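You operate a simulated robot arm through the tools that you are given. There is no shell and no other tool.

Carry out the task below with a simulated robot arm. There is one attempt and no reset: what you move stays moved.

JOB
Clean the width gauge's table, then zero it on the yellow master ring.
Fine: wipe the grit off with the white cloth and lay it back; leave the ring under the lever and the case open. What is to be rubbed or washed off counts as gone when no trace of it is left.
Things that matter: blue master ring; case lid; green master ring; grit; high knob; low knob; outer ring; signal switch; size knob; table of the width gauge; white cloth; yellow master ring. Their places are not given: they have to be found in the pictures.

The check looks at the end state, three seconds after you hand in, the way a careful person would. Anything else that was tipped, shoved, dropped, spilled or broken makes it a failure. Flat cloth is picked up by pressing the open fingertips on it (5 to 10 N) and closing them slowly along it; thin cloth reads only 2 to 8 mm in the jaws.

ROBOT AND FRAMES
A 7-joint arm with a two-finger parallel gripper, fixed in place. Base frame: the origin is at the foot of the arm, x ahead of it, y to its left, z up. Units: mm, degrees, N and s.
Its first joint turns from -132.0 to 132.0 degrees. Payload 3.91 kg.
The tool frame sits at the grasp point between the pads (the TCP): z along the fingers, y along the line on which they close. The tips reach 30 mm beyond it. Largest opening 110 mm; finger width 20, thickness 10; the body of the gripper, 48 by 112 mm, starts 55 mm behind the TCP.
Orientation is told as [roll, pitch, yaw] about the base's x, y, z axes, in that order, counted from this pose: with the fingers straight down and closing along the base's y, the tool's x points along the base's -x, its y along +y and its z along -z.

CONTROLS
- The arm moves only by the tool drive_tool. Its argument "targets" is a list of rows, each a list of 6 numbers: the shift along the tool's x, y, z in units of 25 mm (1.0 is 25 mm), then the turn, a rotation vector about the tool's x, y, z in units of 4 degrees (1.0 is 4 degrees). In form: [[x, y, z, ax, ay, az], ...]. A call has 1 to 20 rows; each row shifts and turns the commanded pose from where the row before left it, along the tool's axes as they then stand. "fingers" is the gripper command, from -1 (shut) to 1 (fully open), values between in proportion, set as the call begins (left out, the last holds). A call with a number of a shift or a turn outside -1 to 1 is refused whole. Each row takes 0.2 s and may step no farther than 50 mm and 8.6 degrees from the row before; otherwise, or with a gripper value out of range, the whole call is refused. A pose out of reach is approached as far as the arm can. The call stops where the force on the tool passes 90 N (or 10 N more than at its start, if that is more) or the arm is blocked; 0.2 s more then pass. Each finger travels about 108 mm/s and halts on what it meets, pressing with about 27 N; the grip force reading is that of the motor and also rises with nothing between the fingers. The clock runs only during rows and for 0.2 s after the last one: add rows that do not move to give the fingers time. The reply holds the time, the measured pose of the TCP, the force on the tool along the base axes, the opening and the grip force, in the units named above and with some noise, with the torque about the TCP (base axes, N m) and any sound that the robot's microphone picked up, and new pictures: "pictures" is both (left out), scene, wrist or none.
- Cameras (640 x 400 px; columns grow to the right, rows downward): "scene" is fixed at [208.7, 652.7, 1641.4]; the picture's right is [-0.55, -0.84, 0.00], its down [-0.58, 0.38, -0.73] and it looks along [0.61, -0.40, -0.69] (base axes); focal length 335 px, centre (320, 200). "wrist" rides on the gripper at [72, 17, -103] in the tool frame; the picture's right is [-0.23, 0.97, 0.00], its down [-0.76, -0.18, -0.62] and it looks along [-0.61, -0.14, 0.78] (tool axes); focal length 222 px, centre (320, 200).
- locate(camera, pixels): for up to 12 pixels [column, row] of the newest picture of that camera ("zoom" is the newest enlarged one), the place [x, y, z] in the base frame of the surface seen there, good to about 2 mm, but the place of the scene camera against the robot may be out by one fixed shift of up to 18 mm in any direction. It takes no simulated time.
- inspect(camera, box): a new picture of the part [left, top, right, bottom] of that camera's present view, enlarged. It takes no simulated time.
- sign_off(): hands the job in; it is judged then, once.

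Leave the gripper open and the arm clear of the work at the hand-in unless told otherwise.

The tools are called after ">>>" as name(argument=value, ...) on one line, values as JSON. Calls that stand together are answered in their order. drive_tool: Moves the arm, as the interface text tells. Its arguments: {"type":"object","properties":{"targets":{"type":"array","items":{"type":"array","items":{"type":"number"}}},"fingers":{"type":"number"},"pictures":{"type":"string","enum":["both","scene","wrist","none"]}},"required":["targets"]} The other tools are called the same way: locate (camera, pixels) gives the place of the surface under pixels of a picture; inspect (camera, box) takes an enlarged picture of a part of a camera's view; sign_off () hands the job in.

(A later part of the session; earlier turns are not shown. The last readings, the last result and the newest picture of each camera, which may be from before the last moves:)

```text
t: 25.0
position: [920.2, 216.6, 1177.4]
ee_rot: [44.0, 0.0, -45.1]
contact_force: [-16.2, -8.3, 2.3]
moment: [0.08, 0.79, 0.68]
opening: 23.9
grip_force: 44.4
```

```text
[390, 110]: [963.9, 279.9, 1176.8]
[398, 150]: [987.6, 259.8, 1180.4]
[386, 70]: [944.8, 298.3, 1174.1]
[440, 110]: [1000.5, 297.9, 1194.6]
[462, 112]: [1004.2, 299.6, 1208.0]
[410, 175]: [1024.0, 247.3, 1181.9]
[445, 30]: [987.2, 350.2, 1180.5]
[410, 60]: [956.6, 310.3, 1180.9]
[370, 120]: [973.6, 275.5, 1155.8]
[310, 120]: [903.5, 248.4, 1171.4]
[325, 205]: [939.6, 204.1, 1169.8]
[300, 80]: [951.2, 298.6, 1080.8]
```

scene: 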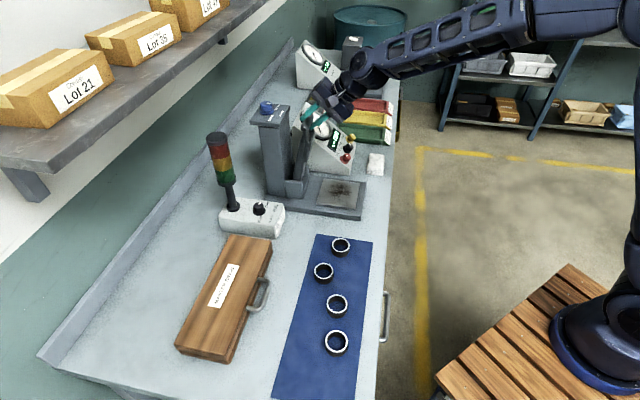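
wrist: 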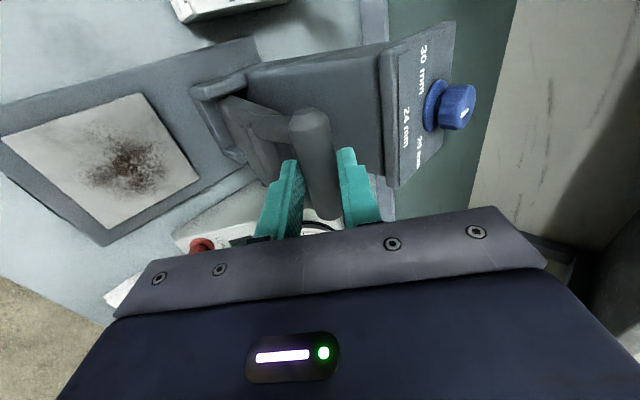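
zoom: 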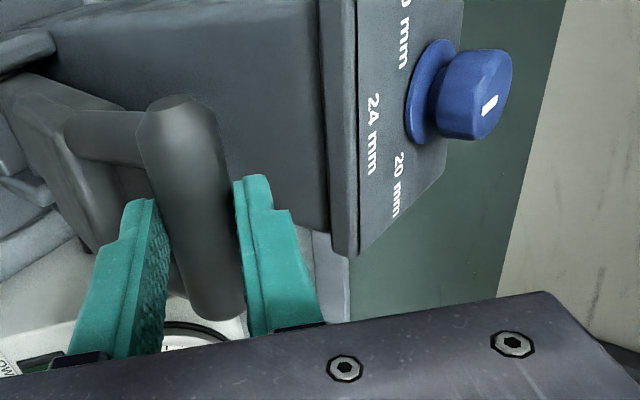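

The cap front is at v ≈ 239, about 35 mm behind the hinge, with its top at z 1181. I'll go past vertical with more tilt, to roughly 91° first.

>>> drive_tool(targets=[[0, 0.202, 0.196, -1, 0, 0], [0, 0.179, 0.221, -1, 0, 0], [0, 0.154, 0.246, -1, 0, 0], [0, 0.126, 0.268, -1, 0, 0]])

>>> inspect(camera="wrist", box=[230, 60, 530, 260])

```text
t: 25.6
position: [927.2, 217.6, 1168.2]
ee_rot: [50.1, 0.3, -45.2]
contact_force: [-23.1, -18.5, 2.8]
moment: [-0.22, 0.13, 0.62]
opening: 23.7
grip_force: 44.8
stopped in row 2: the force on the tool passed its limit at 118 N (the readings are from after the stop); the commanded pose is now the measured one
```

scene: 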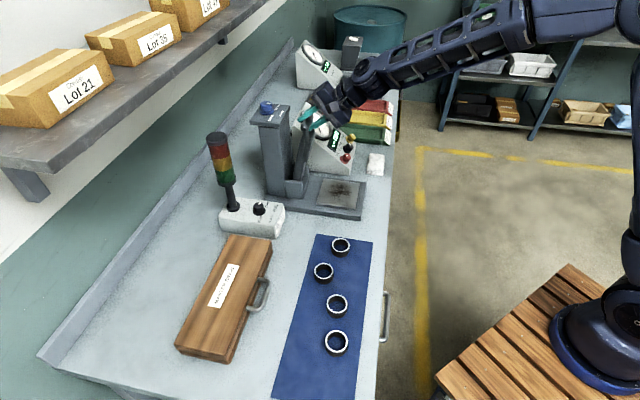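
wrist: 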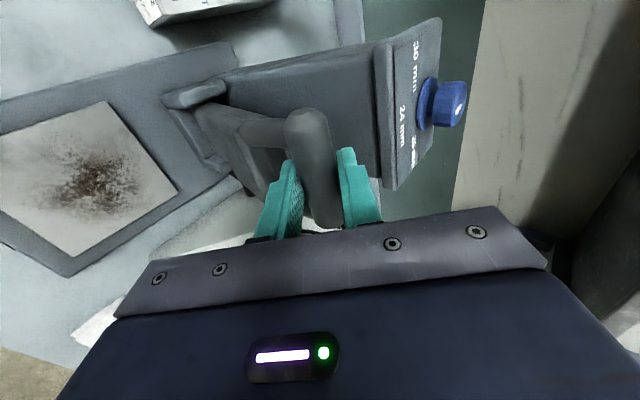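

```text
2.00 times, centred on (380, 160) of wrist
```

zoom: 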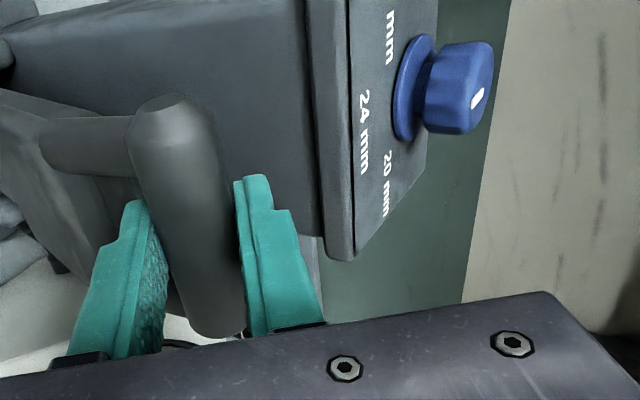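

The lever met its upper stop at about 82° (118 N momentarily, now about 30 N). I'll loosen the fingers to 34 mm and see whether it stays up at this stop, with the near finger underneath as a catch.

>>> drive_tool(targets=[[0, 0, 0, 0, 0, 0], [0, 0, 0, 0, 0, 0], [0, 0, 0, 0, 0, 0], [0, 0, 0, 0, 0, 0], [0, 0, 0, 0, 0, 0], [0, 0, 0, 0, 0, 0]], fingers=-0.38, pictures="wrist")

>>> inspect(camera="wrist", box=[230, 60, 530, 260])

```text
t: 27.0
position: [928.8, 219.4, 1168.1]
ee_rot: [50.1, 0.3, -45.2]
contact_force: [-0.6, -0.4, 0.1]
moment: [-0.01, 0.02, 0.05]
opening: 34.2
grip_force: 0.0
```

wrist: 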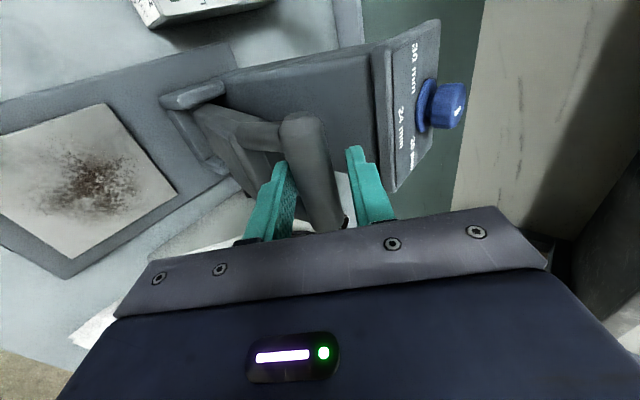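

```text
2.00 times, centred on (380, 160) of wrist
```

zoom: 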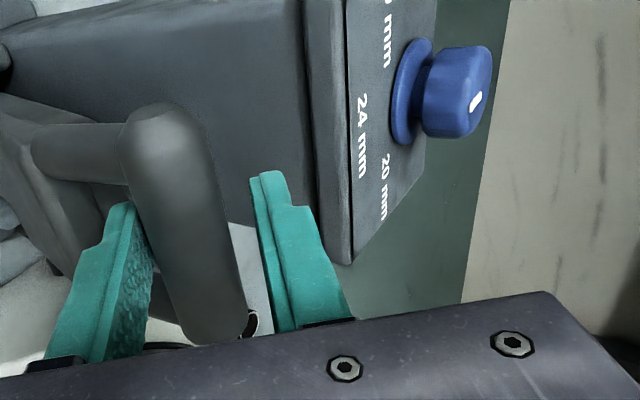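

I can't tell yet, since the tool itself relaxed by 2 mm. I'll open a bit more to 46 mm and compare again.

>>> drive_tool(targets=[[0, 0, 0, 0, 0, 0], [0, 0, 0, 0, 0, 0], [0, 0, 0, 0, 0, 0], [0, 0, 0, 0, 0, 0], [0, 0, 0, 0, 0, 0], [0, 0, 0, 0, 0, 0]], fingers=-0.16, pictures="wrist")

>>> inspect(camera="wrist", box=[230, 60, 530, 260])

```text
t: 28.4
position: [928.4, 219.5, 1168.5]
ee_rot: [50.1, 0.3, -45.1]
contact_force: [0.2, 0.4, 1.0]
moment: [-0.03, 0.01, -0.02]
opening: 46.2
grip_force: 0.1
```

wrist: 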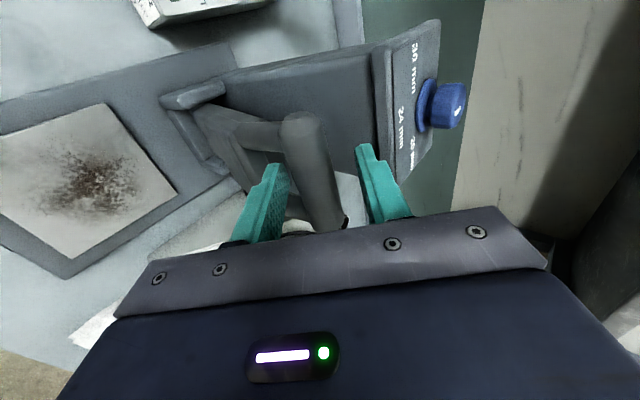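

```text
2.00 times, centred on (380, 160) of wrist
```

zoom: 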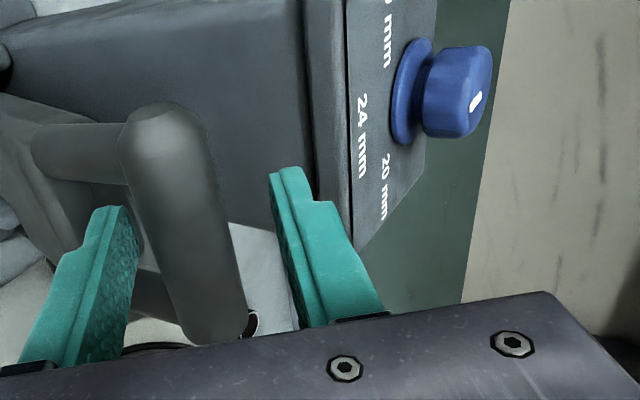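

The bar stayed put while the near finger moved away, so the lever holds at its top stop. I'll back the tool out along its axis by 80 mm, then bring it upright.

>>> drive_tool(targets=[[0, 0, -0.8, 0, 0, 0], [0, 0, -0.8, 0, 0, 0], [0, 0, -0.8, 0, 0, 0], [0, 0, -0.8, 0, 0, 0], [0, 0, 0, 1, 0, 0], [0, 0, 0, 1, 0, 0], [0, 0, 0, 1, 0, 0], [0, 0, 0, 1, 0, 0], [0, 0, 0, 1, 0, 0], [0, 0, 0, 1, 0, 0], [0, 0, 0, 1, 0, 0], [0, 0, 0, 1, 0, 0], [0, 0, 0, 1, 0, 0], [0, 0, 0, 1, 0, 0], [0, 0, 0, 1, 0, 0], [0, 0, 0, 1, 0, 0], [0, 0, 0, 0.52, 0, 0]])

>>> inspect(camera="scene", box=[250, 80, 400, 230])

```text
t: 32.0
position: [884.2, 176.3, 1219.9]
ee_rot: [-0.1, 0.4, -45.4]
contact_force: [-0.3, -0.5, -0.2]
moment: [-0.02, 0.0, 0.01]
opening: 46.4
grip_force: 0.1
```

scene: 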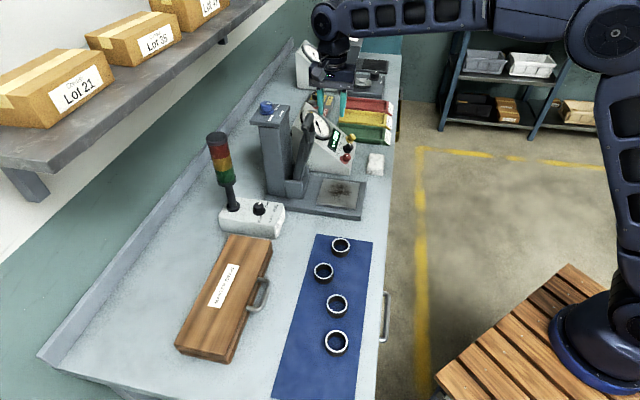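
wrist: 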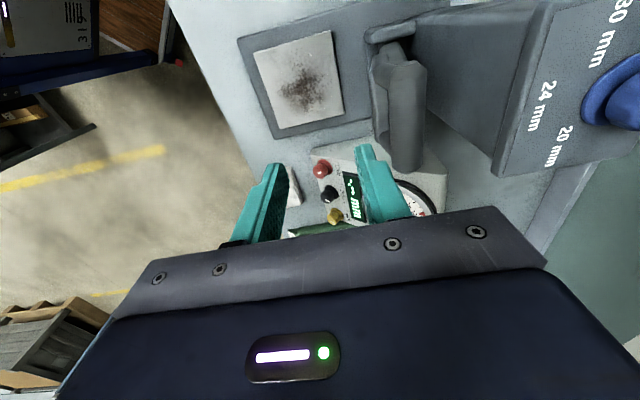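

```text
2.67 times, centred on (325, 155) of scene
```

zoom: 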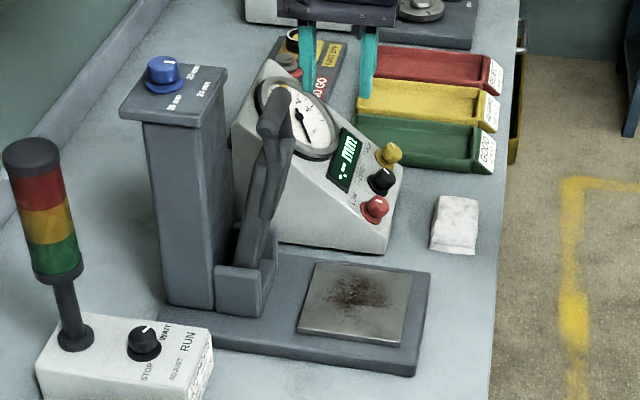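

The lever stays up, leaving the table clear. I'll enlarge the table to see how far the grit spreads and locate it.

>>> inspect(camera="wrist", box=[240, 20, 370, 145])

>>> locate(camera="wrist", pixels=[[254, 52], [331, 31], [345, 116], [274, 129], [300, 90], [275, 85], [330, 85], [300, 62], [305, 112], [285, 105], [320, 105], [320, 70]])

```text
3.20 times, centred on (305, 82) of wrist
```

zoom: 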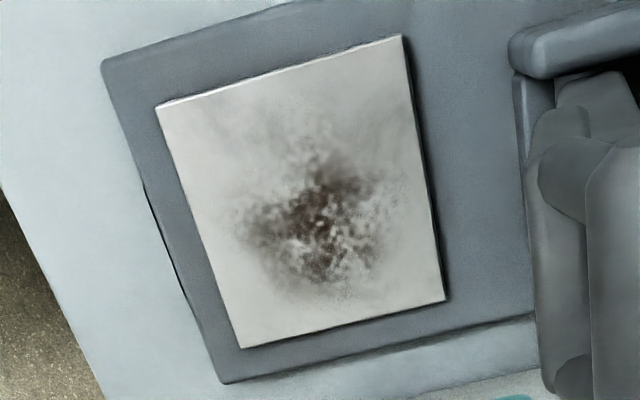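

```text
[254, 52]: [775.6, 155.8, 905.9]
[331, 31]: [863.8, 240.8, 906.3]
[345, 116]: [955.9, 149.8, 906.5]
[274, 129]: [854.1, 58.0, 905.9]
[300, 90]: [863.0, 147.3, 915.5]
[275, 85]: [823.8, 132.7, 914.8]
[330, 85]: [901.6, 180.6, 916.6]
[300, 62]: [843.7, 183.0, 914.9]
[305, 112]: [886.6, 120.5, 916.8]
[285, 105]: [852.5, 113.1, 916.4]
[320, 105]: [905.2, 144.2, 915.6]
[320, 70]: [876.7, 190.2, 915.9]
```

The grit is roughly a 45 mm-radius patch around (863,150) on the table (z ≈ 915). Now I'll move over the cloth near (938,−68), staying high until clear of the console.

>>> drive_tool(targets=[[-0.937, -0.597, 0, 0, 0, 0], [-0.937, -0.597, 0, 0, 0, 0], [-0.937, -0.597, 0, 0, 0, 0], [-0.937, -0.597, 0, 0, 0, 0], [-0.937, -0.597, 0, 0, 0, 0], [-0.937, -0.597, 0, 0, 0, 0], [-0.937, -0.597, 0, 0, 0, 0], [-0.937, -0.597, 0, 0, 0, 0], [-0.937, -0.597, 0, 0, 0, 0], [0, 0, 0.95, 0, 0, 0], [0, 0, 0.95, 0, 0, 0], [0, 0, 0.95, 0, 0, 0], [0, 0, 0.95, 0, 0, 0], [0, 0, 0.95, 0, 0, 0]])

>>> inspect(camera="wrist", box=[220, 60, 440, 240])

```text
t: 35.0
position: [937.9, -67.0, 1099.8]
ee_rot: [0.1, 0.3, -45.2]
contact_force: [0.8, -0.7, 0.3]
moment: [-0.01, -0.02, 0.02]
opening: 46.3
grip_force: 0.0
```

scene: 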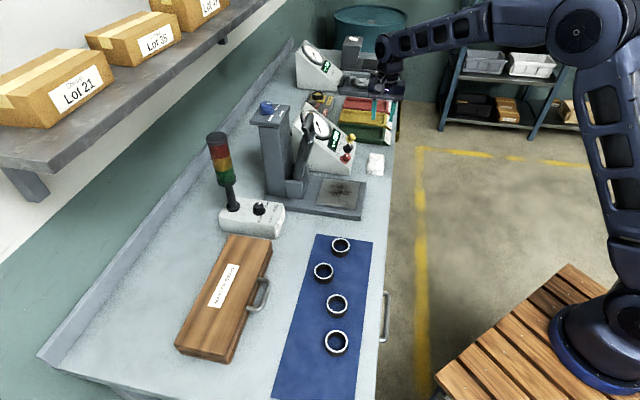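
wrist: 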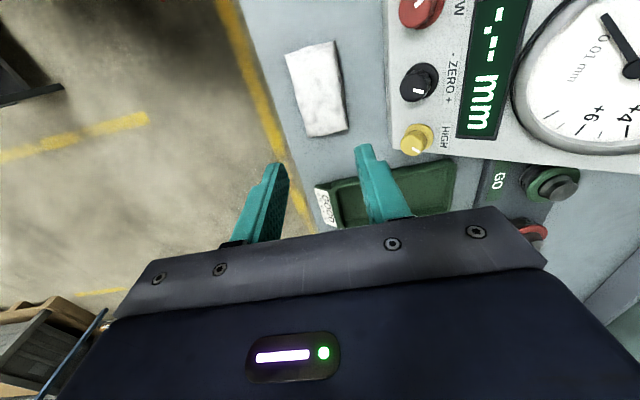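

```text
2.22 times, centred on (330, 150) of wrist
```

zoom: 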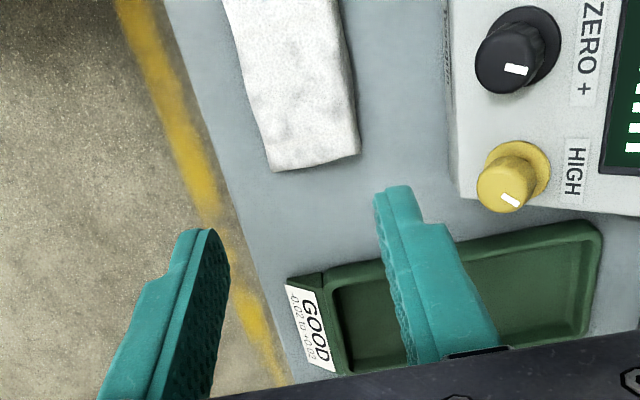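

The cloth lies at (318,88) in this view, a long strip along the bench. I'll locate its corners, centre and the surrounding bench.

>>> locate(camera="wrist", pixels=[[290, 56], [333, 45], [343, 128], [309, 134], [317, 90], [300, 95], [335, 88], [325, 130], [312, 50], [350, 100], [280, 60], [325, 155]])

>>> inspect(camera="wrist", box=[270, 30, 370, 150])

```text
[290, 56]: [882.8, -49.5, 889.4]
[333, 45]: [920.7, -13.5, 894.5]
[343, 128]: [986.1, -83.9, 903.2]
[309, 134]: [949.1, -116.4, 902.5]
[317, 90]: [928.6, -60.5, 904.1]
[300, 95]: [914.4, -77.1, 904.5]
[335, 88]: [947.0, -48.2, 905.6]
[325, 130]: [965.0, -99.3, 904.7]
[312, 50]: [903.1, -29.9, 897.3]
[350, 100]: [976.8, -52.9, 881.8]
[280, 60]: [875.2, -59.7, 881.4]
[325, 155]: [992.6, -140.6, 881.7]
```

```text
3.33 times, centred on (320, 90) of wrist
```

zoom: 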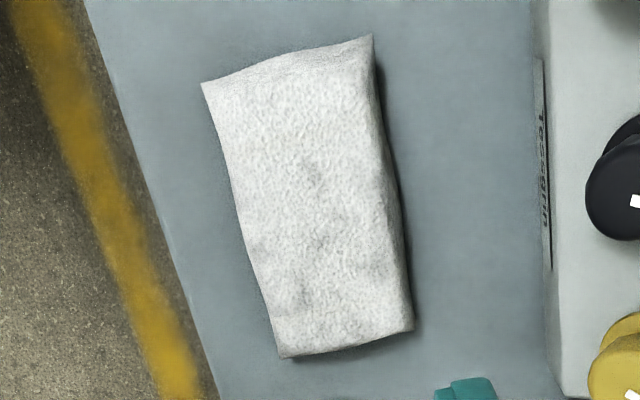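

The cloth is a folded pad of about 94 × 52 mm with its top at z ≈ 904, centred at (935,−66). Its long side runs along the bench, so closing along its 52 mm width suits this orientation. I'll open to about 84 mm and descend around it.

>>> drive_tool(targets=[[0.11, -0.05, 0, 0, 0, 0], [0, 0, 0.95, 0, 0, 0], [0, 0, 0.95, 0, 0, 0], [0, 0, 0.95, 0, 0, 0], [0, 0, 0.95, 0, 0, 0], [0, 0, 0.95, 0, 0, 0], [0, 0, 0.95, 0, 0, 0], [0, 0, 0.95, 0, 0, 0], [0, 0, 0.5, 0, 0, 0]], fingers=0.527)

>>> inspect(camera="wrist", box=[220, 60, 440, 240])

```text
t: 37.0
position: [932.9, -65.0, 921.1]
ee_rot: [0.1, 0.3, -45.2]
contact_force: [-0.1, 0.9, -0.2]
moment: [-0.01, -0.06, 0.0]
opening: 84.0
grip_force: 0.0
```

scene: 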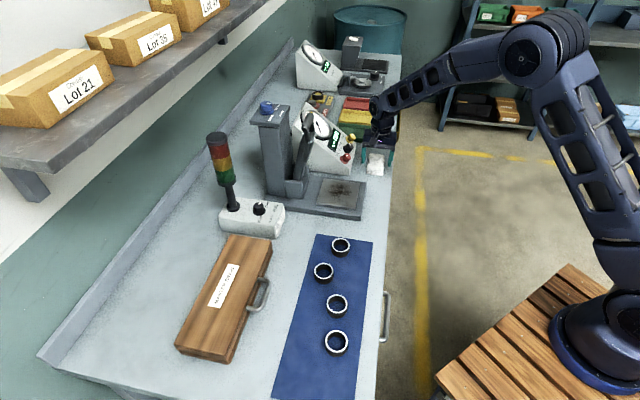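
wrist: 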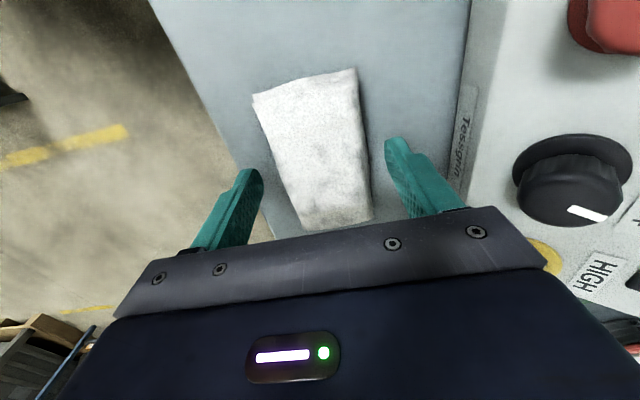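

```text
2.22 times, centred on (330, 150) of wrist
```

zoom: 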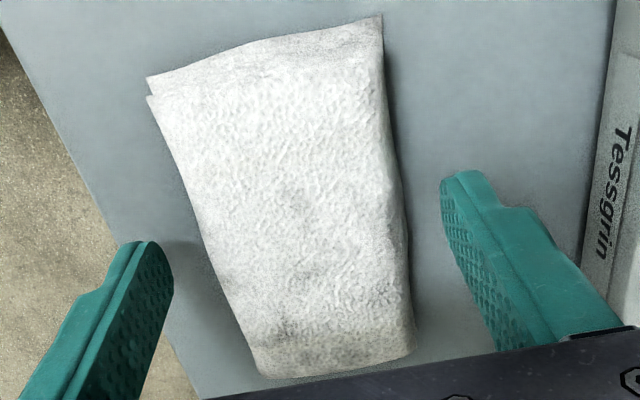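

The fingers straddle the cloth. I'll lower 2 mm and close gradually to about 46 mm, reading the grip.

>>> drive_tool(targets=[[0, 0, 0.08, 0, 0, 0], [0, 0, 0, 0, 0, 0], [0, 0, 0, 0, 0, 0]], fingers=0, pictures="none")

>>> drive_tool(targets=[[0, 0, 0, 0, 0, 0], [0, 0, 0, 0, 0, 0]], fingers=-0.16, pictures="wrist")

>>> inspect(camera="wrist", box=[220, 60, 440, 240])

```text
t: 37.8
position: [932.5, -66.0, 918.7]
ee_rot: [0.0, 0.1, -45.2]
contact_force: [0.9, 1.1, 20.6]
moment: [0.04, -0.01, 0.03]
opening: 63.7
grip_force: 27.6
```

```text
t: 38.4
position: [933.1, -65.7, 920.1]
ee_rot: [0.1, 0.3, -45.2]
contact_force: [5.0, 0.2, 26.9]
moment: [0.03, -0.19, 0.04]
opening: 64.0
grip_force: 26.9
```

wrist: 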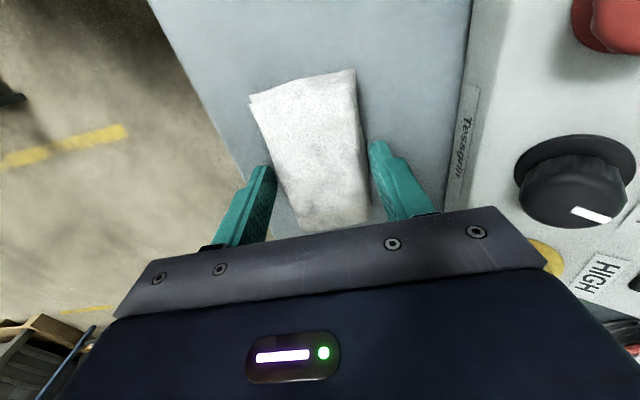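

```text
2.22 times, centred on (330, 150) of wrist
```

zoom: 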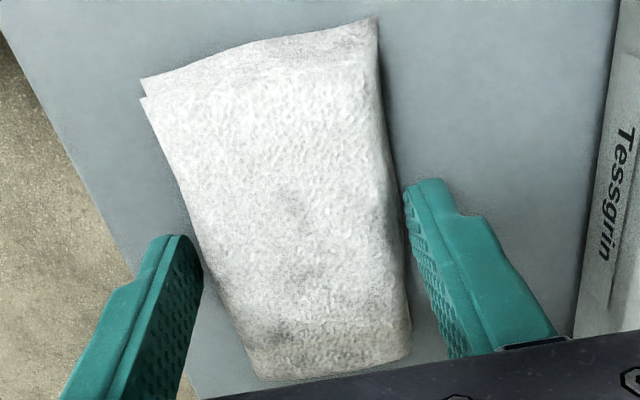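

The fingers stopped at 64 mm with 27 N grip, so they are on the pad's sides. I'll hold shut and try a small 12 mm lift to see whether it comes along.

>>> drive_tool(targets=[[0, 0, 0, 0, 0, 0], [0, 0, -0.12, 0, 0, 0], [0, 0, -0.12, 0, 0, 0], [0, 0, -0.12, 0, 0, 0], [0, 0, -0.12, 0, 0, 0]], fingers=-1)

>>> inspect(camera="wrist", box=[220, 60, 440, 240])

>>> inspect(camera="scene", box=[340, 100, 420, 190])

```text
t: 39.6
position: [933.4, -65.2, 929.5]
ee_rot: [0.0, 0.4, -45.3]
contact_force: [0.9, 0.1, -0.5]
moment: [0.0, 0.03, -0.03]
opening: 63.7
grip_force: 26.9
```

scene: 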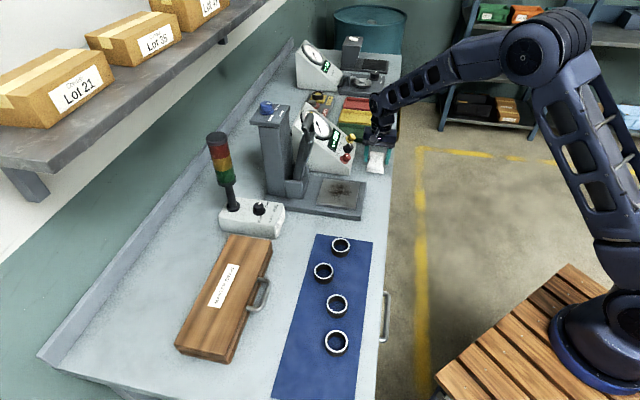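
wrist: 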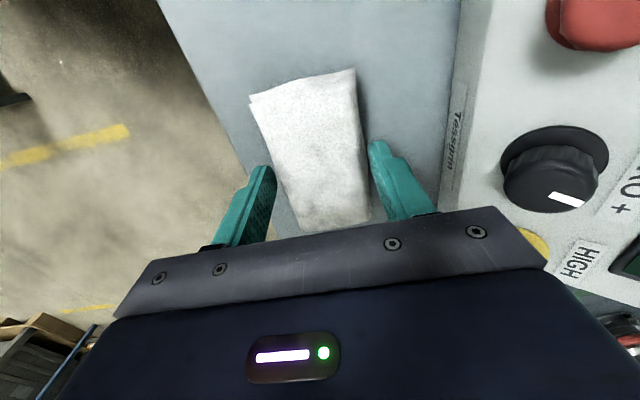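

```text
2.22 times, centred on (330, 150) of wrist
```

zoom: 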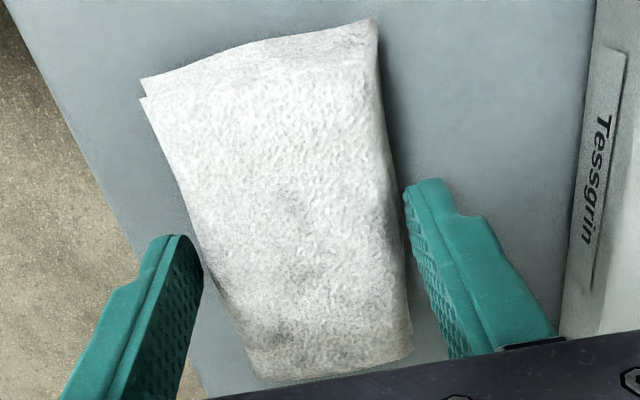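

```text
4.44 times, centred on (380, 145) of scene
```

zoom: 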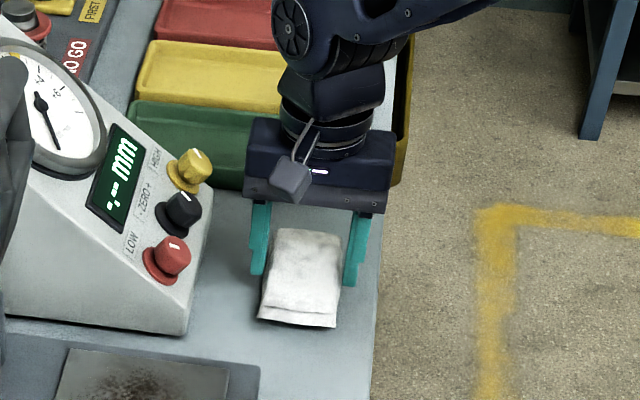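

The cloth comes along: it kept its place between the fingers while the console background shifted. It hangs about 8 mm below the tips. I'll raise it, then turn the tool back to yaw +45° so the slim side of the gripper faces the raised lever while I wipe.

>>> drive_tool(targets=[[0, 0, -0.5, 0, 0, 0], [0, 0, -0.8, 0, 0, 0], [0, 0, -0.98, 0, 0, 0], [0, 0, -0.98, 0, 0, 0], [0, 0, -0.98, 0, 0, 0], [0, 0, -0.98, 0, 0, 0], [0, 0, -0.98, 0, 0, 0], [0, 0, -0.6, 0, 0, 0], [0, 0, 0, 0, 0, -0.95], [0, 0, 0, 0, 0, -0.95], [0, 0, 0, 0, 0, -0.95], [0, 0, 0, 0, 0, -0.95], [0, 0, 0, 0, 0, -0.95], [0, 0, 0, 0, 0, -0.95], [0, 0, 0, 0, 0, -0.95], [0, 0, 0, 0, 0, -0.95], [0, 0, 0, 0, 0, -0.95], [0, 0, 0, 0, 0, -0.95], [0, 0, 0, 0, 0, -0.95]], pictures="none")

>>> drive_tool(targets=[[0, 0, 0, 0, 0, -0.95], [0, 0, 0, 0, 0, -0.95], [0, 0, 0, 0, 0, -0.95], [0, 0, 0, 0, 0, -0.95], [0, 0, 0, 0, 0, -0.95], [0, 0, 0, 0, 0, -0.95], [0, 0, 0, 0, 0, -0.95], [0, 0, 0, 0, 0, -0.95], [0, 0, 0, 0, 0, -0.95], [0, 0, 0, 0, 0, -0.95], [0, 0, 0, 0, 0, -0.95], [0, 0, 0, 0, 0, -0.95], [0, 0, 0, 0, 0, -0.65]])

```text
t: 43.6
position: [934.6, -65.3, 1100.6]
ee_rot: [0.4, 0.2, -3.4]
contact_force: [0.6, -0.1, 0.0]
moment: [-0.01, -0.02, -0.01]
opening: 63.8
grip_force: 27.4
```

```text
t: 46.4
position: [934.4, -64.4, 1100.0]
ee_rot: [0.2, 0.0, 44.8]
contact_force: [-0.8, 0.1, 0.5]
moment: [0.01, -0.03, 0.04]
opening: 63.9
grip_force: 26.7
```

scene: 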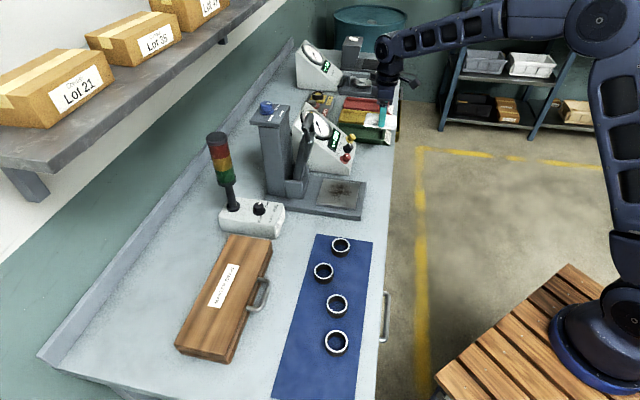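
wrist: 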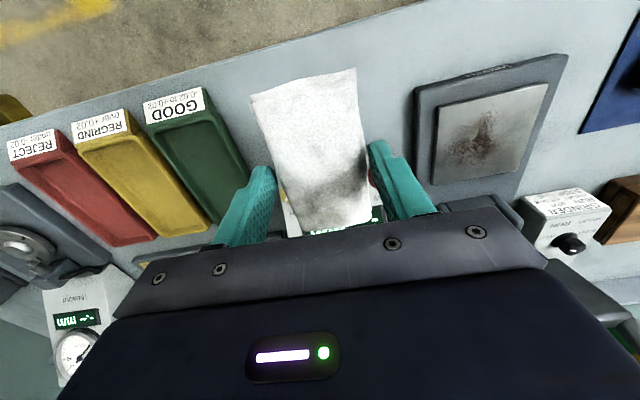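

The cloth hangs securely. Next I'll carry it over the front-middle of the table at height and come down to just above it.

>>> drive_tool(targets=[[-0.363, 0.93, 0, 0, 0, 0], [-0.363, 0.93, 0, 0, 0, 0], [-0.363, 0.93, 0, 0, 0, 0], [-0.363, 0.93, 0, 0, 0, 0], [-0.363, 0.93, 0, 0, 0, 0], [-0.363, 0.93, 0, 0, 0, 0], [-0.363, 0.93, 0, 0, 0, 0], [-0.363, 0.93, 0, 0, 0, 0], [-0.363, 0.93, 0, 0, 0, 0], [0, 0, 0.9, 0, 0, 0], [0, 0, 0.9, 0, 0, 0], [0, 0, 0.9, 0, 0, 0], [0, 0, 0.9, 0, 0, 0], [0, 0, 0.9, 0, 0, 0], [0, 0, 0.7, 0, 0, 0]])

>>> inspect(camera="wrist", box=[180, 30, 480, 240])

>>> inspect(camera="scene", box=[270, 90, 400, 230])

```text
t: 49.6
position: [845.0, 140.4, 972.3]
ee_rot: [0.2, 0.0, 44.7]
contact_force: [-0.4, 0.3, -0.2]
moment: [-0.01, 0.02, -0.03]
opening: 63.7
grip_force: 26.5
```

scene: 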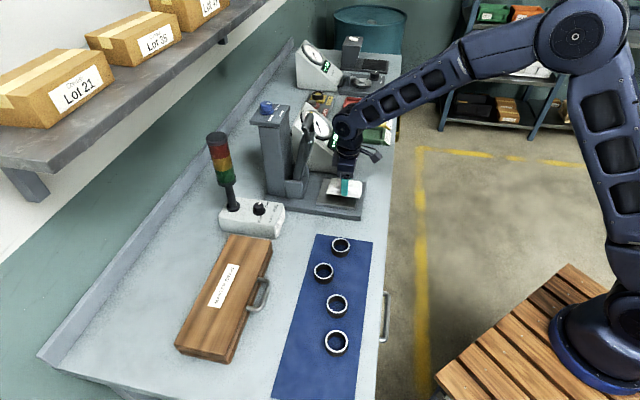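
wrist: 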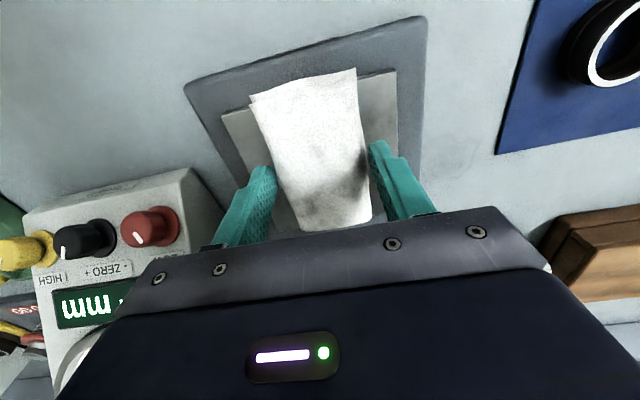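

```text
1.90 times, centred on (330, 135) of wrist
```

zoom: 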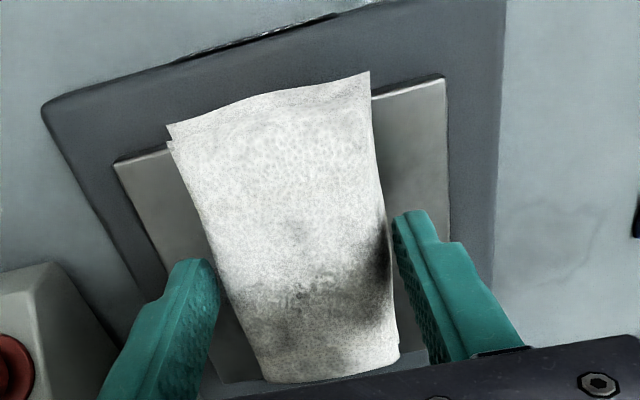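

```text
2.86 times, centred on (335, 160) of scene
```

zoom: 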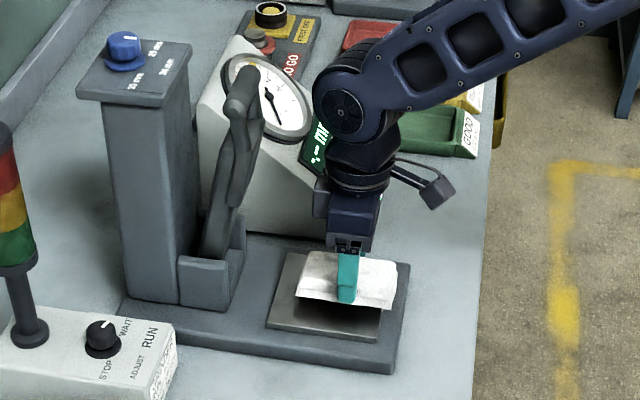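

The cloth is about 20 mm above the table. I'll check the console's left wall and the table edges for clearance.

>>> locate(camera="wrist", pixels=[[195, 175], [215, 200], [222, 212], [185, 170], [222, 115], [394, 72], [400, 150], [320, 110], [350, 190], [150, 230]])

```text
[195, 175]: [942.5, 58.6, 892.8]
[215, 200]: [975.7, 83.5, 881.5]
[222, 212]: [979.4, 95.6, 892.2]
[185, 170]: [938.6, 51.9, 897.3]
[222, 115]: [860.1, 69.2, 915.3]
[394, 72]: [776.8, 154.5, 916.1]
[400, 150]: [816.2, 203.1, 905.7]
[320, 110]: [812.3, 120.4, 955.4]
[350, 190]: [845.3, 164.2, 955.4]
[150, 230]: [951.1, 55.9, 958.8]
```

There is clearance all round (console wall at u≈126). Now I'll descend until light contact with the table.

>>> drive_tool(targets=[[0, 0, 0.4, 0, 0, 0], [0, 0, 0.2, 0, 0, 0], [0, 0, 0.1, 0, 0, 0]], pictures="none")

```text
t: 50.4
position: [844.0, 139.0, 954.3]
ee_rot: [0.3, -0.1, 44.8]
contact_force: [-0.4, 0.9, 2.9]
moment: [-0.13, 0.01, 0.01]
opening: 63.8
grip_force: 27.4
```

Light contact (2.9 N) at TCP z≈954. I'll press about 1.5 mm more and make the first side-to-side strokes.

>>> drive_tool(targets=[[0, 0, 0.06, 0, 0, 0], [0, 0.56, 0, 0, 0, 0], [0, 0.56, 0, 0, 0, 0], [0, -0.72, 0, 0, 0, 0], [0, -0.72, 0, 0, 0, 0], [0, -0.72, 0, 0, 0, 0]])

>>> inspect(camera="wrist", box=[180, 30, 480, 240])

```text
t: 51.8
position: [863.9, 121.3, 953.0]
ee_rot: [0.3, -0.1, 44.8]
contact_force: [-5.5, 7.0, 21.4]
moment: [0.45, 0.24, -0.01]
opening: 63.9
grip_force: 27.6
```

scene: 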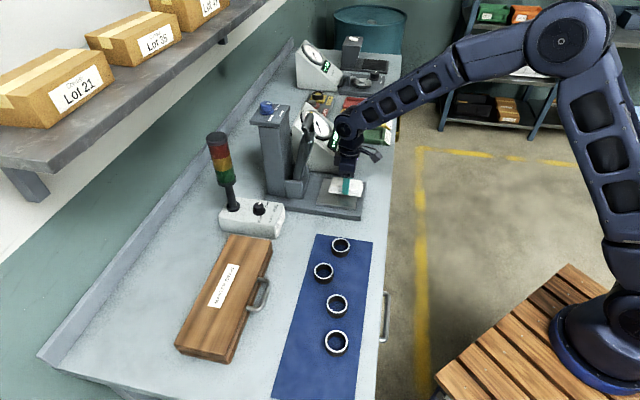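
wrist: 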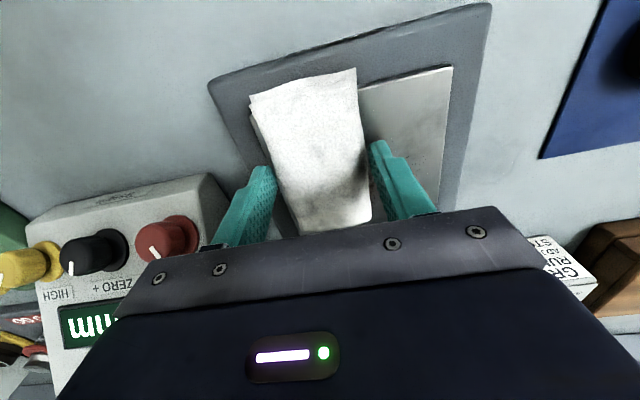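

```text
1.90 times, centred on (330, 135) of wrist
```

zoom: 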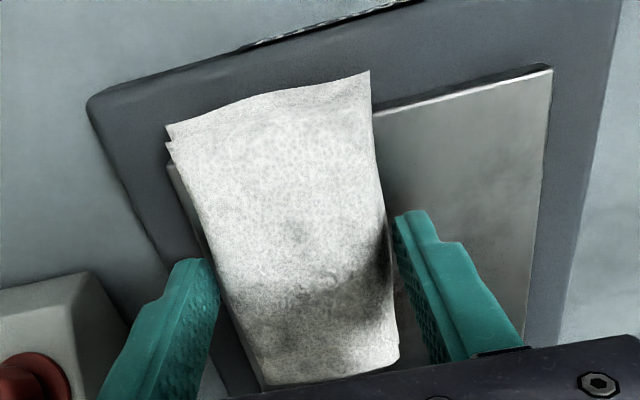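

About 21 N, sliding well, and the uncovered half is brighter. I'll continue with lanes further back (v≈72 and 88), two strokes each.

>>> drive_tool(targets=[[-0.64, 0, 0, 0, 0, 0], [0, 0.72, 0, 0, 0, 0], [0, 0.72, 0, 0, 0, 0], [0, 0.72, 0, 0, 0, 0], [-0.64, 0, 0, 0, 0, 0], [0, -0.72, 0, 0, 0, 0], [0, -0.72, 0, 0, 0, 0], [0, -0.72, 0, 0, 0, 0], [0, 0.72, 0, 0, 0, 0], [0, 0.72, 0, 0, 0, 0], [0, 0.72, 0, 0, 0, 0]])

>>> inspect(camera="scene", box=[270, 90, 400, 230])

```text
t: 54.2
position: [847.1, 181.7, 953.6]
ee_rot: [0.3, -0.1, 44.6]
contact_force: [5.1, -4.2, 16.9]
moment: [-0.21, -0.19, 0.08]
opening: 63.9
grip_force: 27.3
```

scene: 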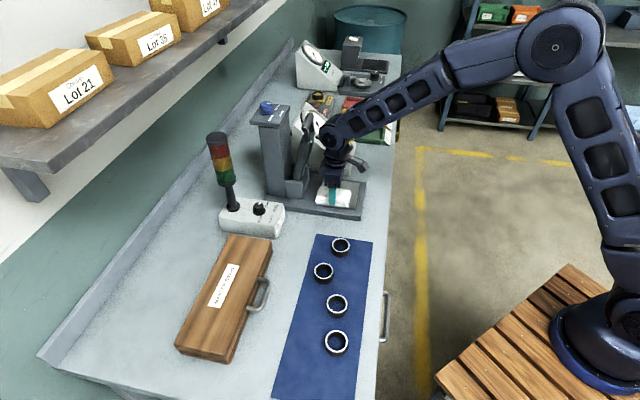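
wrist: 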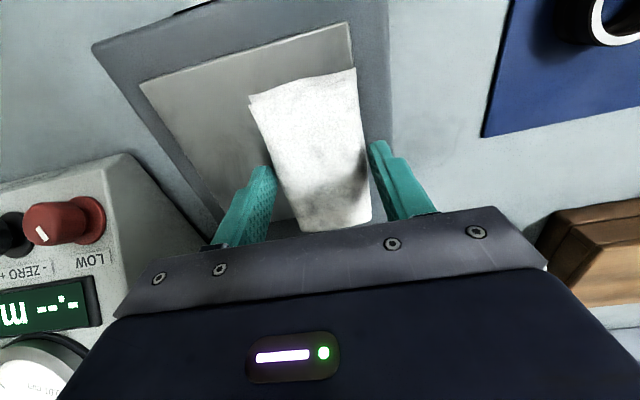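

```text
2.86 times, centred on (335, 160) of scene
```

zoom: 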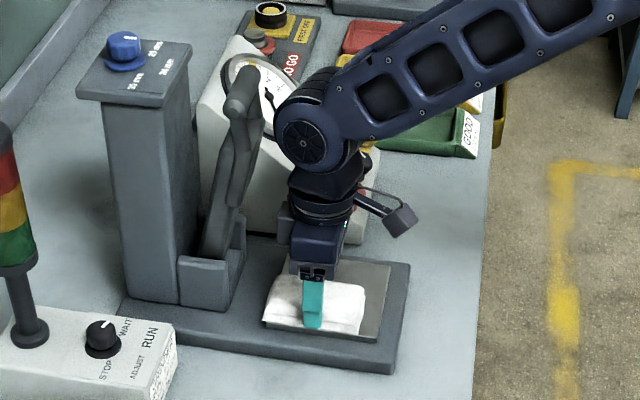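

I'll add a few front-to-back strokes over the whole table, then lift off to inspect.

>>> drive_tool(targets=[[0.64, 0, 0, 0, 0, 0], [0.64, 0, 0, 0, 0, 0], [0, -0.54, 0, 0, 0, 0], [0, -0.54, 0, 0, 0, 0], [-0.64, 0, 0, 0, 0, 0], [-0.64, 0, 0, 0, 0, 0], [0, -0.54, 0, 0, 0, 0], [0, -0.54, 0, 0, 0, 0], [0.64, 0, 0, 0, 0, 0], [0.64, 0, 0, 0, 0, 0], [0, 0.54, 0, 0, 0, 0], [0, 0.54, 0, 0, 0, 0], [0.2, 0, -0.4, 0, 0, 0], [0.5, 0, -0.8, 0, 0, 0], [0.5, 0, -0.98, 0, 0, 0], [0.5, 0, -0.98, 0, 0, 0], [0, -0.98, -0.98, 0, 0, 0], [0, -0.98, -0.98, 0, 0, 0], [0, -0.98, 0, 0, 0, 0], [0, -0.98, 0, 0, 0, 0]])

>>> inspect(camera="scene", box=[290, 160, 380, 230])

>>> inspect(camera="wrist", box=[340, 20, 560, 220])

```text
t: 58.4
position: [883.4, 39.4, 1079.7]
ee_rot: [0.3, 0.0, 44.8]
contact_force: [0.8, -0.3, -1.3]
moment: [-0.01, -0.03, -0.02]
opening: 63.8
grip_force: 26.8
```

scene: 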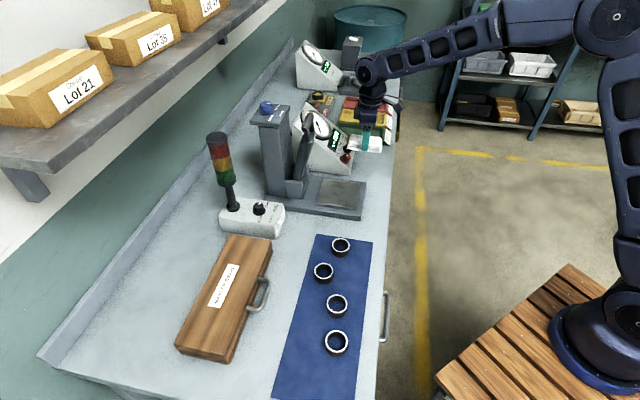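
wrist: 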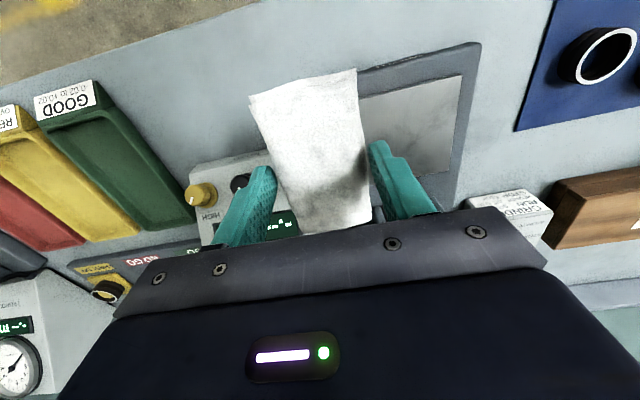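

```text
5.71 times, centred on (335, 195) of scene
```

zoom: 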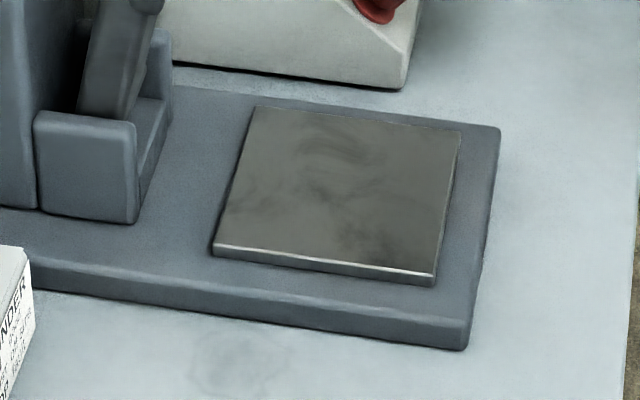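

```text
2.00 times, centred on (450, 120) of wrist
```

zoom: 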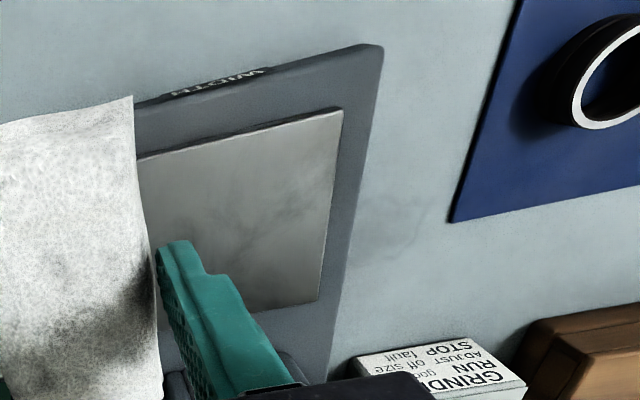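

The brown grit appears gone; a faint grey mottling remains. I'll look closer to judge whether that is residue or the metal's texture.

>>> inspect(camera="scene", box=[315, 176, 365, 212])

>>> inspect(camera="wrist", box=[365, 70, 465, 180])

```text
11.11 times, centred on (340, 194) of scene
```

zoom: 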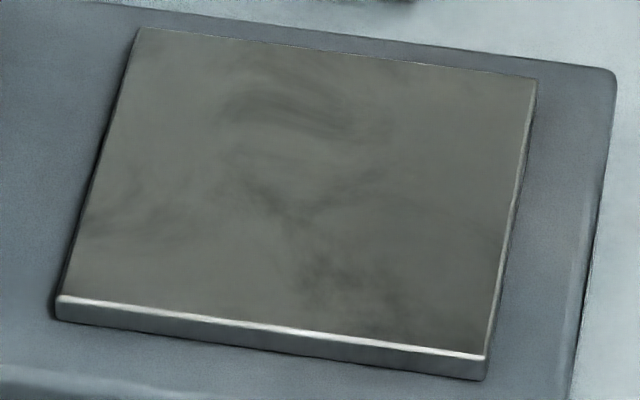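

```text
3.64 times, centred on (415, 125) of wrist
```

zoom: 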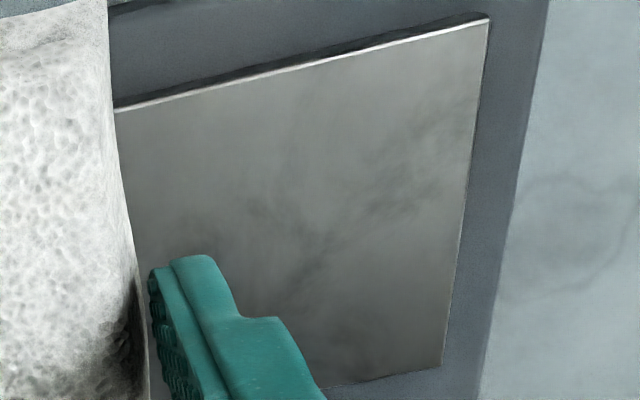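

The mottling could be metal texture or a thin residue. To be safe I'll go back and do a second full raster with the same pressure, then compare the same views.

>>> drive_tool(targets=[[-0.42, 0.99, 0, 0, 0, 0], [-0.42, 0.99, 0, 0, 0, 0], [-0.42, 0.99, 0, 0, 0, 0], [-0.42, 0.99, 0, 0, 0, 0], [0, 0, 0.98, 0, 0, 0], [0, 0, 0.98, 0, 0, 0], [0, 0, 0.98, 0, 0, 0], [0, 0, 0.98, 0, 0, 0], [0, 0, 0.9, 0, 0, 0], [0, 0, 0.2, 0, 0, 0]], pictures="none")

```text
t: 60.6
position: [843.0, 141.7, 954.9]
ee_rot: [0.2, 0.0, 44.8]
contact_force: [0.8, -0.1, 0.1]
moment: [-0.05, -0.02, 0.01]
opening: 63.7
grip_force: 27.2
```

Now at the table with no contact yet. I'll press about 2.5 mm and raster.

>>> drive_tool(targets=[[0, 0, 0.1, 0, 0, 0], [0, 0.5, 0, 0, 0, 0], [0, 0.5, 0, 0, 0, 0], [-0.3, -0.7, 0, 0, 0, 0], [0, -0.7, 0, 0, 0, 0], [0, -0.7, 0, 0, 0, 0], [-0.3, 0.7, 0, 0, 0, 0], [0, 0.7, 0, 0, 0, 0], [0, 0.7, 0, 0, 0, 0], [-0.3, -0.7, 0, 0, 0, 0], [0, -0.7, 0, 0, 0, 0], [0, -0.7, 0, 0, 0, 0], [-0.3, 0.7, 0, 0, 0, 0], [0, 0.7, 0, 0, 0, 0], [0, 0.7, 0, 0, 0, 0], [0, -0.7, 0, 0, 0, 0], [0, -0.7, 0, 0, 0, 0], [0, -0.7, 0, 0, 0, 0]], pictures="none")

>>> drive_tool(targets=[[0.4, 0.7, 0, 0, 0, 0], [0.4, 0.7, 0, 0, 0, 0], [0.4, 0.7, 0, 0, 0, 0], [0, -0.7, 0, 0, 0, 0], [0, -0.7, 0, 0, 0, 0], [0, -0.7, 0, 0, 0, 0], [0.4, 0.7, 0, 0, 0, 0], [0, 0.7, 0, 0, 0, 0], [0, 0.7, 0, 0, 0, 0], [-0.7, -0.3, 0, 0, 0, 0], [-0.7, -0.3, 0, 0, 0, 0], [0.7, -0.3, 0, 0, 0, 0], [0.7, -0.3, 0, 0, 0, 0], [-0.7, -0.3, 0, 0, 0, 0], [-0.7, -0.3, 0, 0, 0, 0], [0.6, 0, -0.2, 0, 0, 0]], pictures="none")

```text
t: 64.4
position: [884.5, 143.4, 954.5]
ee_rot: [0.4, 0.0, 44.7]
contact_force: [-1.1, 1.4, 0.0]
moment: [-0.07, -0.02, -0.03]
opening: 63.9
grip_force: 27.2
```

```text
t: 67.8
position: [864.1, 135.4, 956.2]
ee_rot: [0.4, 0.0, 44.7]
contact_force: [0.5, 0.0, -0.6]
moment: [0.02, -0.01, -0.01]
opening: 63.8
grip_force: 27.3
```

The force read near zero, so that raster barely touched. I'll press down until I read about 15 N and repeat.

>>> drive_tool(targets=[[0, 0, 0.14, 0, 0, 0], [0, 0, 0.08, 0, 0, 0]], pictures="none")

```text
t: 68.4
position: [863.5, 135.2, 953.1]
ee_rot: [0.3, -0.1, 44.8]
contact_force: [-2.2, -0.4, 10.6]
moment: [-0.17, 0.13, 0.03]
opening: 63.7
grip_force: 26.9
```

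>>> drive_tool(targets=[[0.38, 0, 0.03, 0, 0, 0], [0, 0.58, 0, 0, 0, 0], [0, 0.58, 0, 0, 0, 0], [0, 0.58, 0, 0, 0, 0], [0, -0.7, 0, 0, 0, 0], [0, -0.7, 0, 0, 0, 0], [0, -0.7, 0, 0, 0, 0], [-0.4, 0.7, 0, 0, 0, 0], [0, 0.7, 0, 0, 0, 0], [0, 0.7, 0, 0, 0, 0], [-0.4, -0.7, 0, 0, 0, 0], [0, -0.7, 0, 0, 0, 0], [0, -0.7, 0, 0, 0, 0], [-0.4, 0.7, 0, 0, 0, 0], [0, 0.7, 0, 0, 0, 0], [0, 0.7, 0, 0, 0, 0], [0, -0.7, 0, 0, 0, 0], [0, -0.7, 0, 0, 0, 0], [0, -0.7, 0, 0, 0, 0]], pictures="none")

>>> drive_tool(targets=[[0.4, 0.7, 0, 0, 0, 0], [0.4, 0.7, 0, 0, 0, 0], [0.4, 0.7, 0, 0, 0, 0], [0, -0.7, 0, 0, 0, 0], [0, -0.7, 0, 0, 0, 0], [0, -0.7, 0, 0, 0, 0], [0, 0.7, 0, 0, 0, 0], [0, 0.7, 0, 0, 0, 0], [0, 0.7, 0, 0, 0, 0], [-0.6, -0.3, 0, 0, 0, 0], [-0.6, -0.3, 0, 0, 0, 0], [0.6, -0.3, 0, 0, 0, 0], [0.6, -0.3, 0, 0, 0, 0], [-0.6, -0.3, 0, 0, 0, 0], [-0.6, -0.3, 0, 0, 0, 0], [0.6, 0, 0, 0, 0, 0], [0.6, 0, 0, 0, 0, 0]], pictures="none")

```text
t: 72.4
position: [886.6, 143.0, 951.8]
ee_rot: [0.3, -0.1, 44.8]
contact_force: [-0.1, 0.0, 0.7]
moment: [-0.02, 0.0, 0.03]
opening: 63.7
grip_force: 26.7
```

```text
t: 76.0
position: [857.8, 128.9, 950.8]
ee_rot: [0.3, 0.0, 44.8]
contact_force: [0.3, 0.3, 0.6]
moment: [0.03, -0.08, -0.02]
opening: 63.7
grip_force: 26.8
```

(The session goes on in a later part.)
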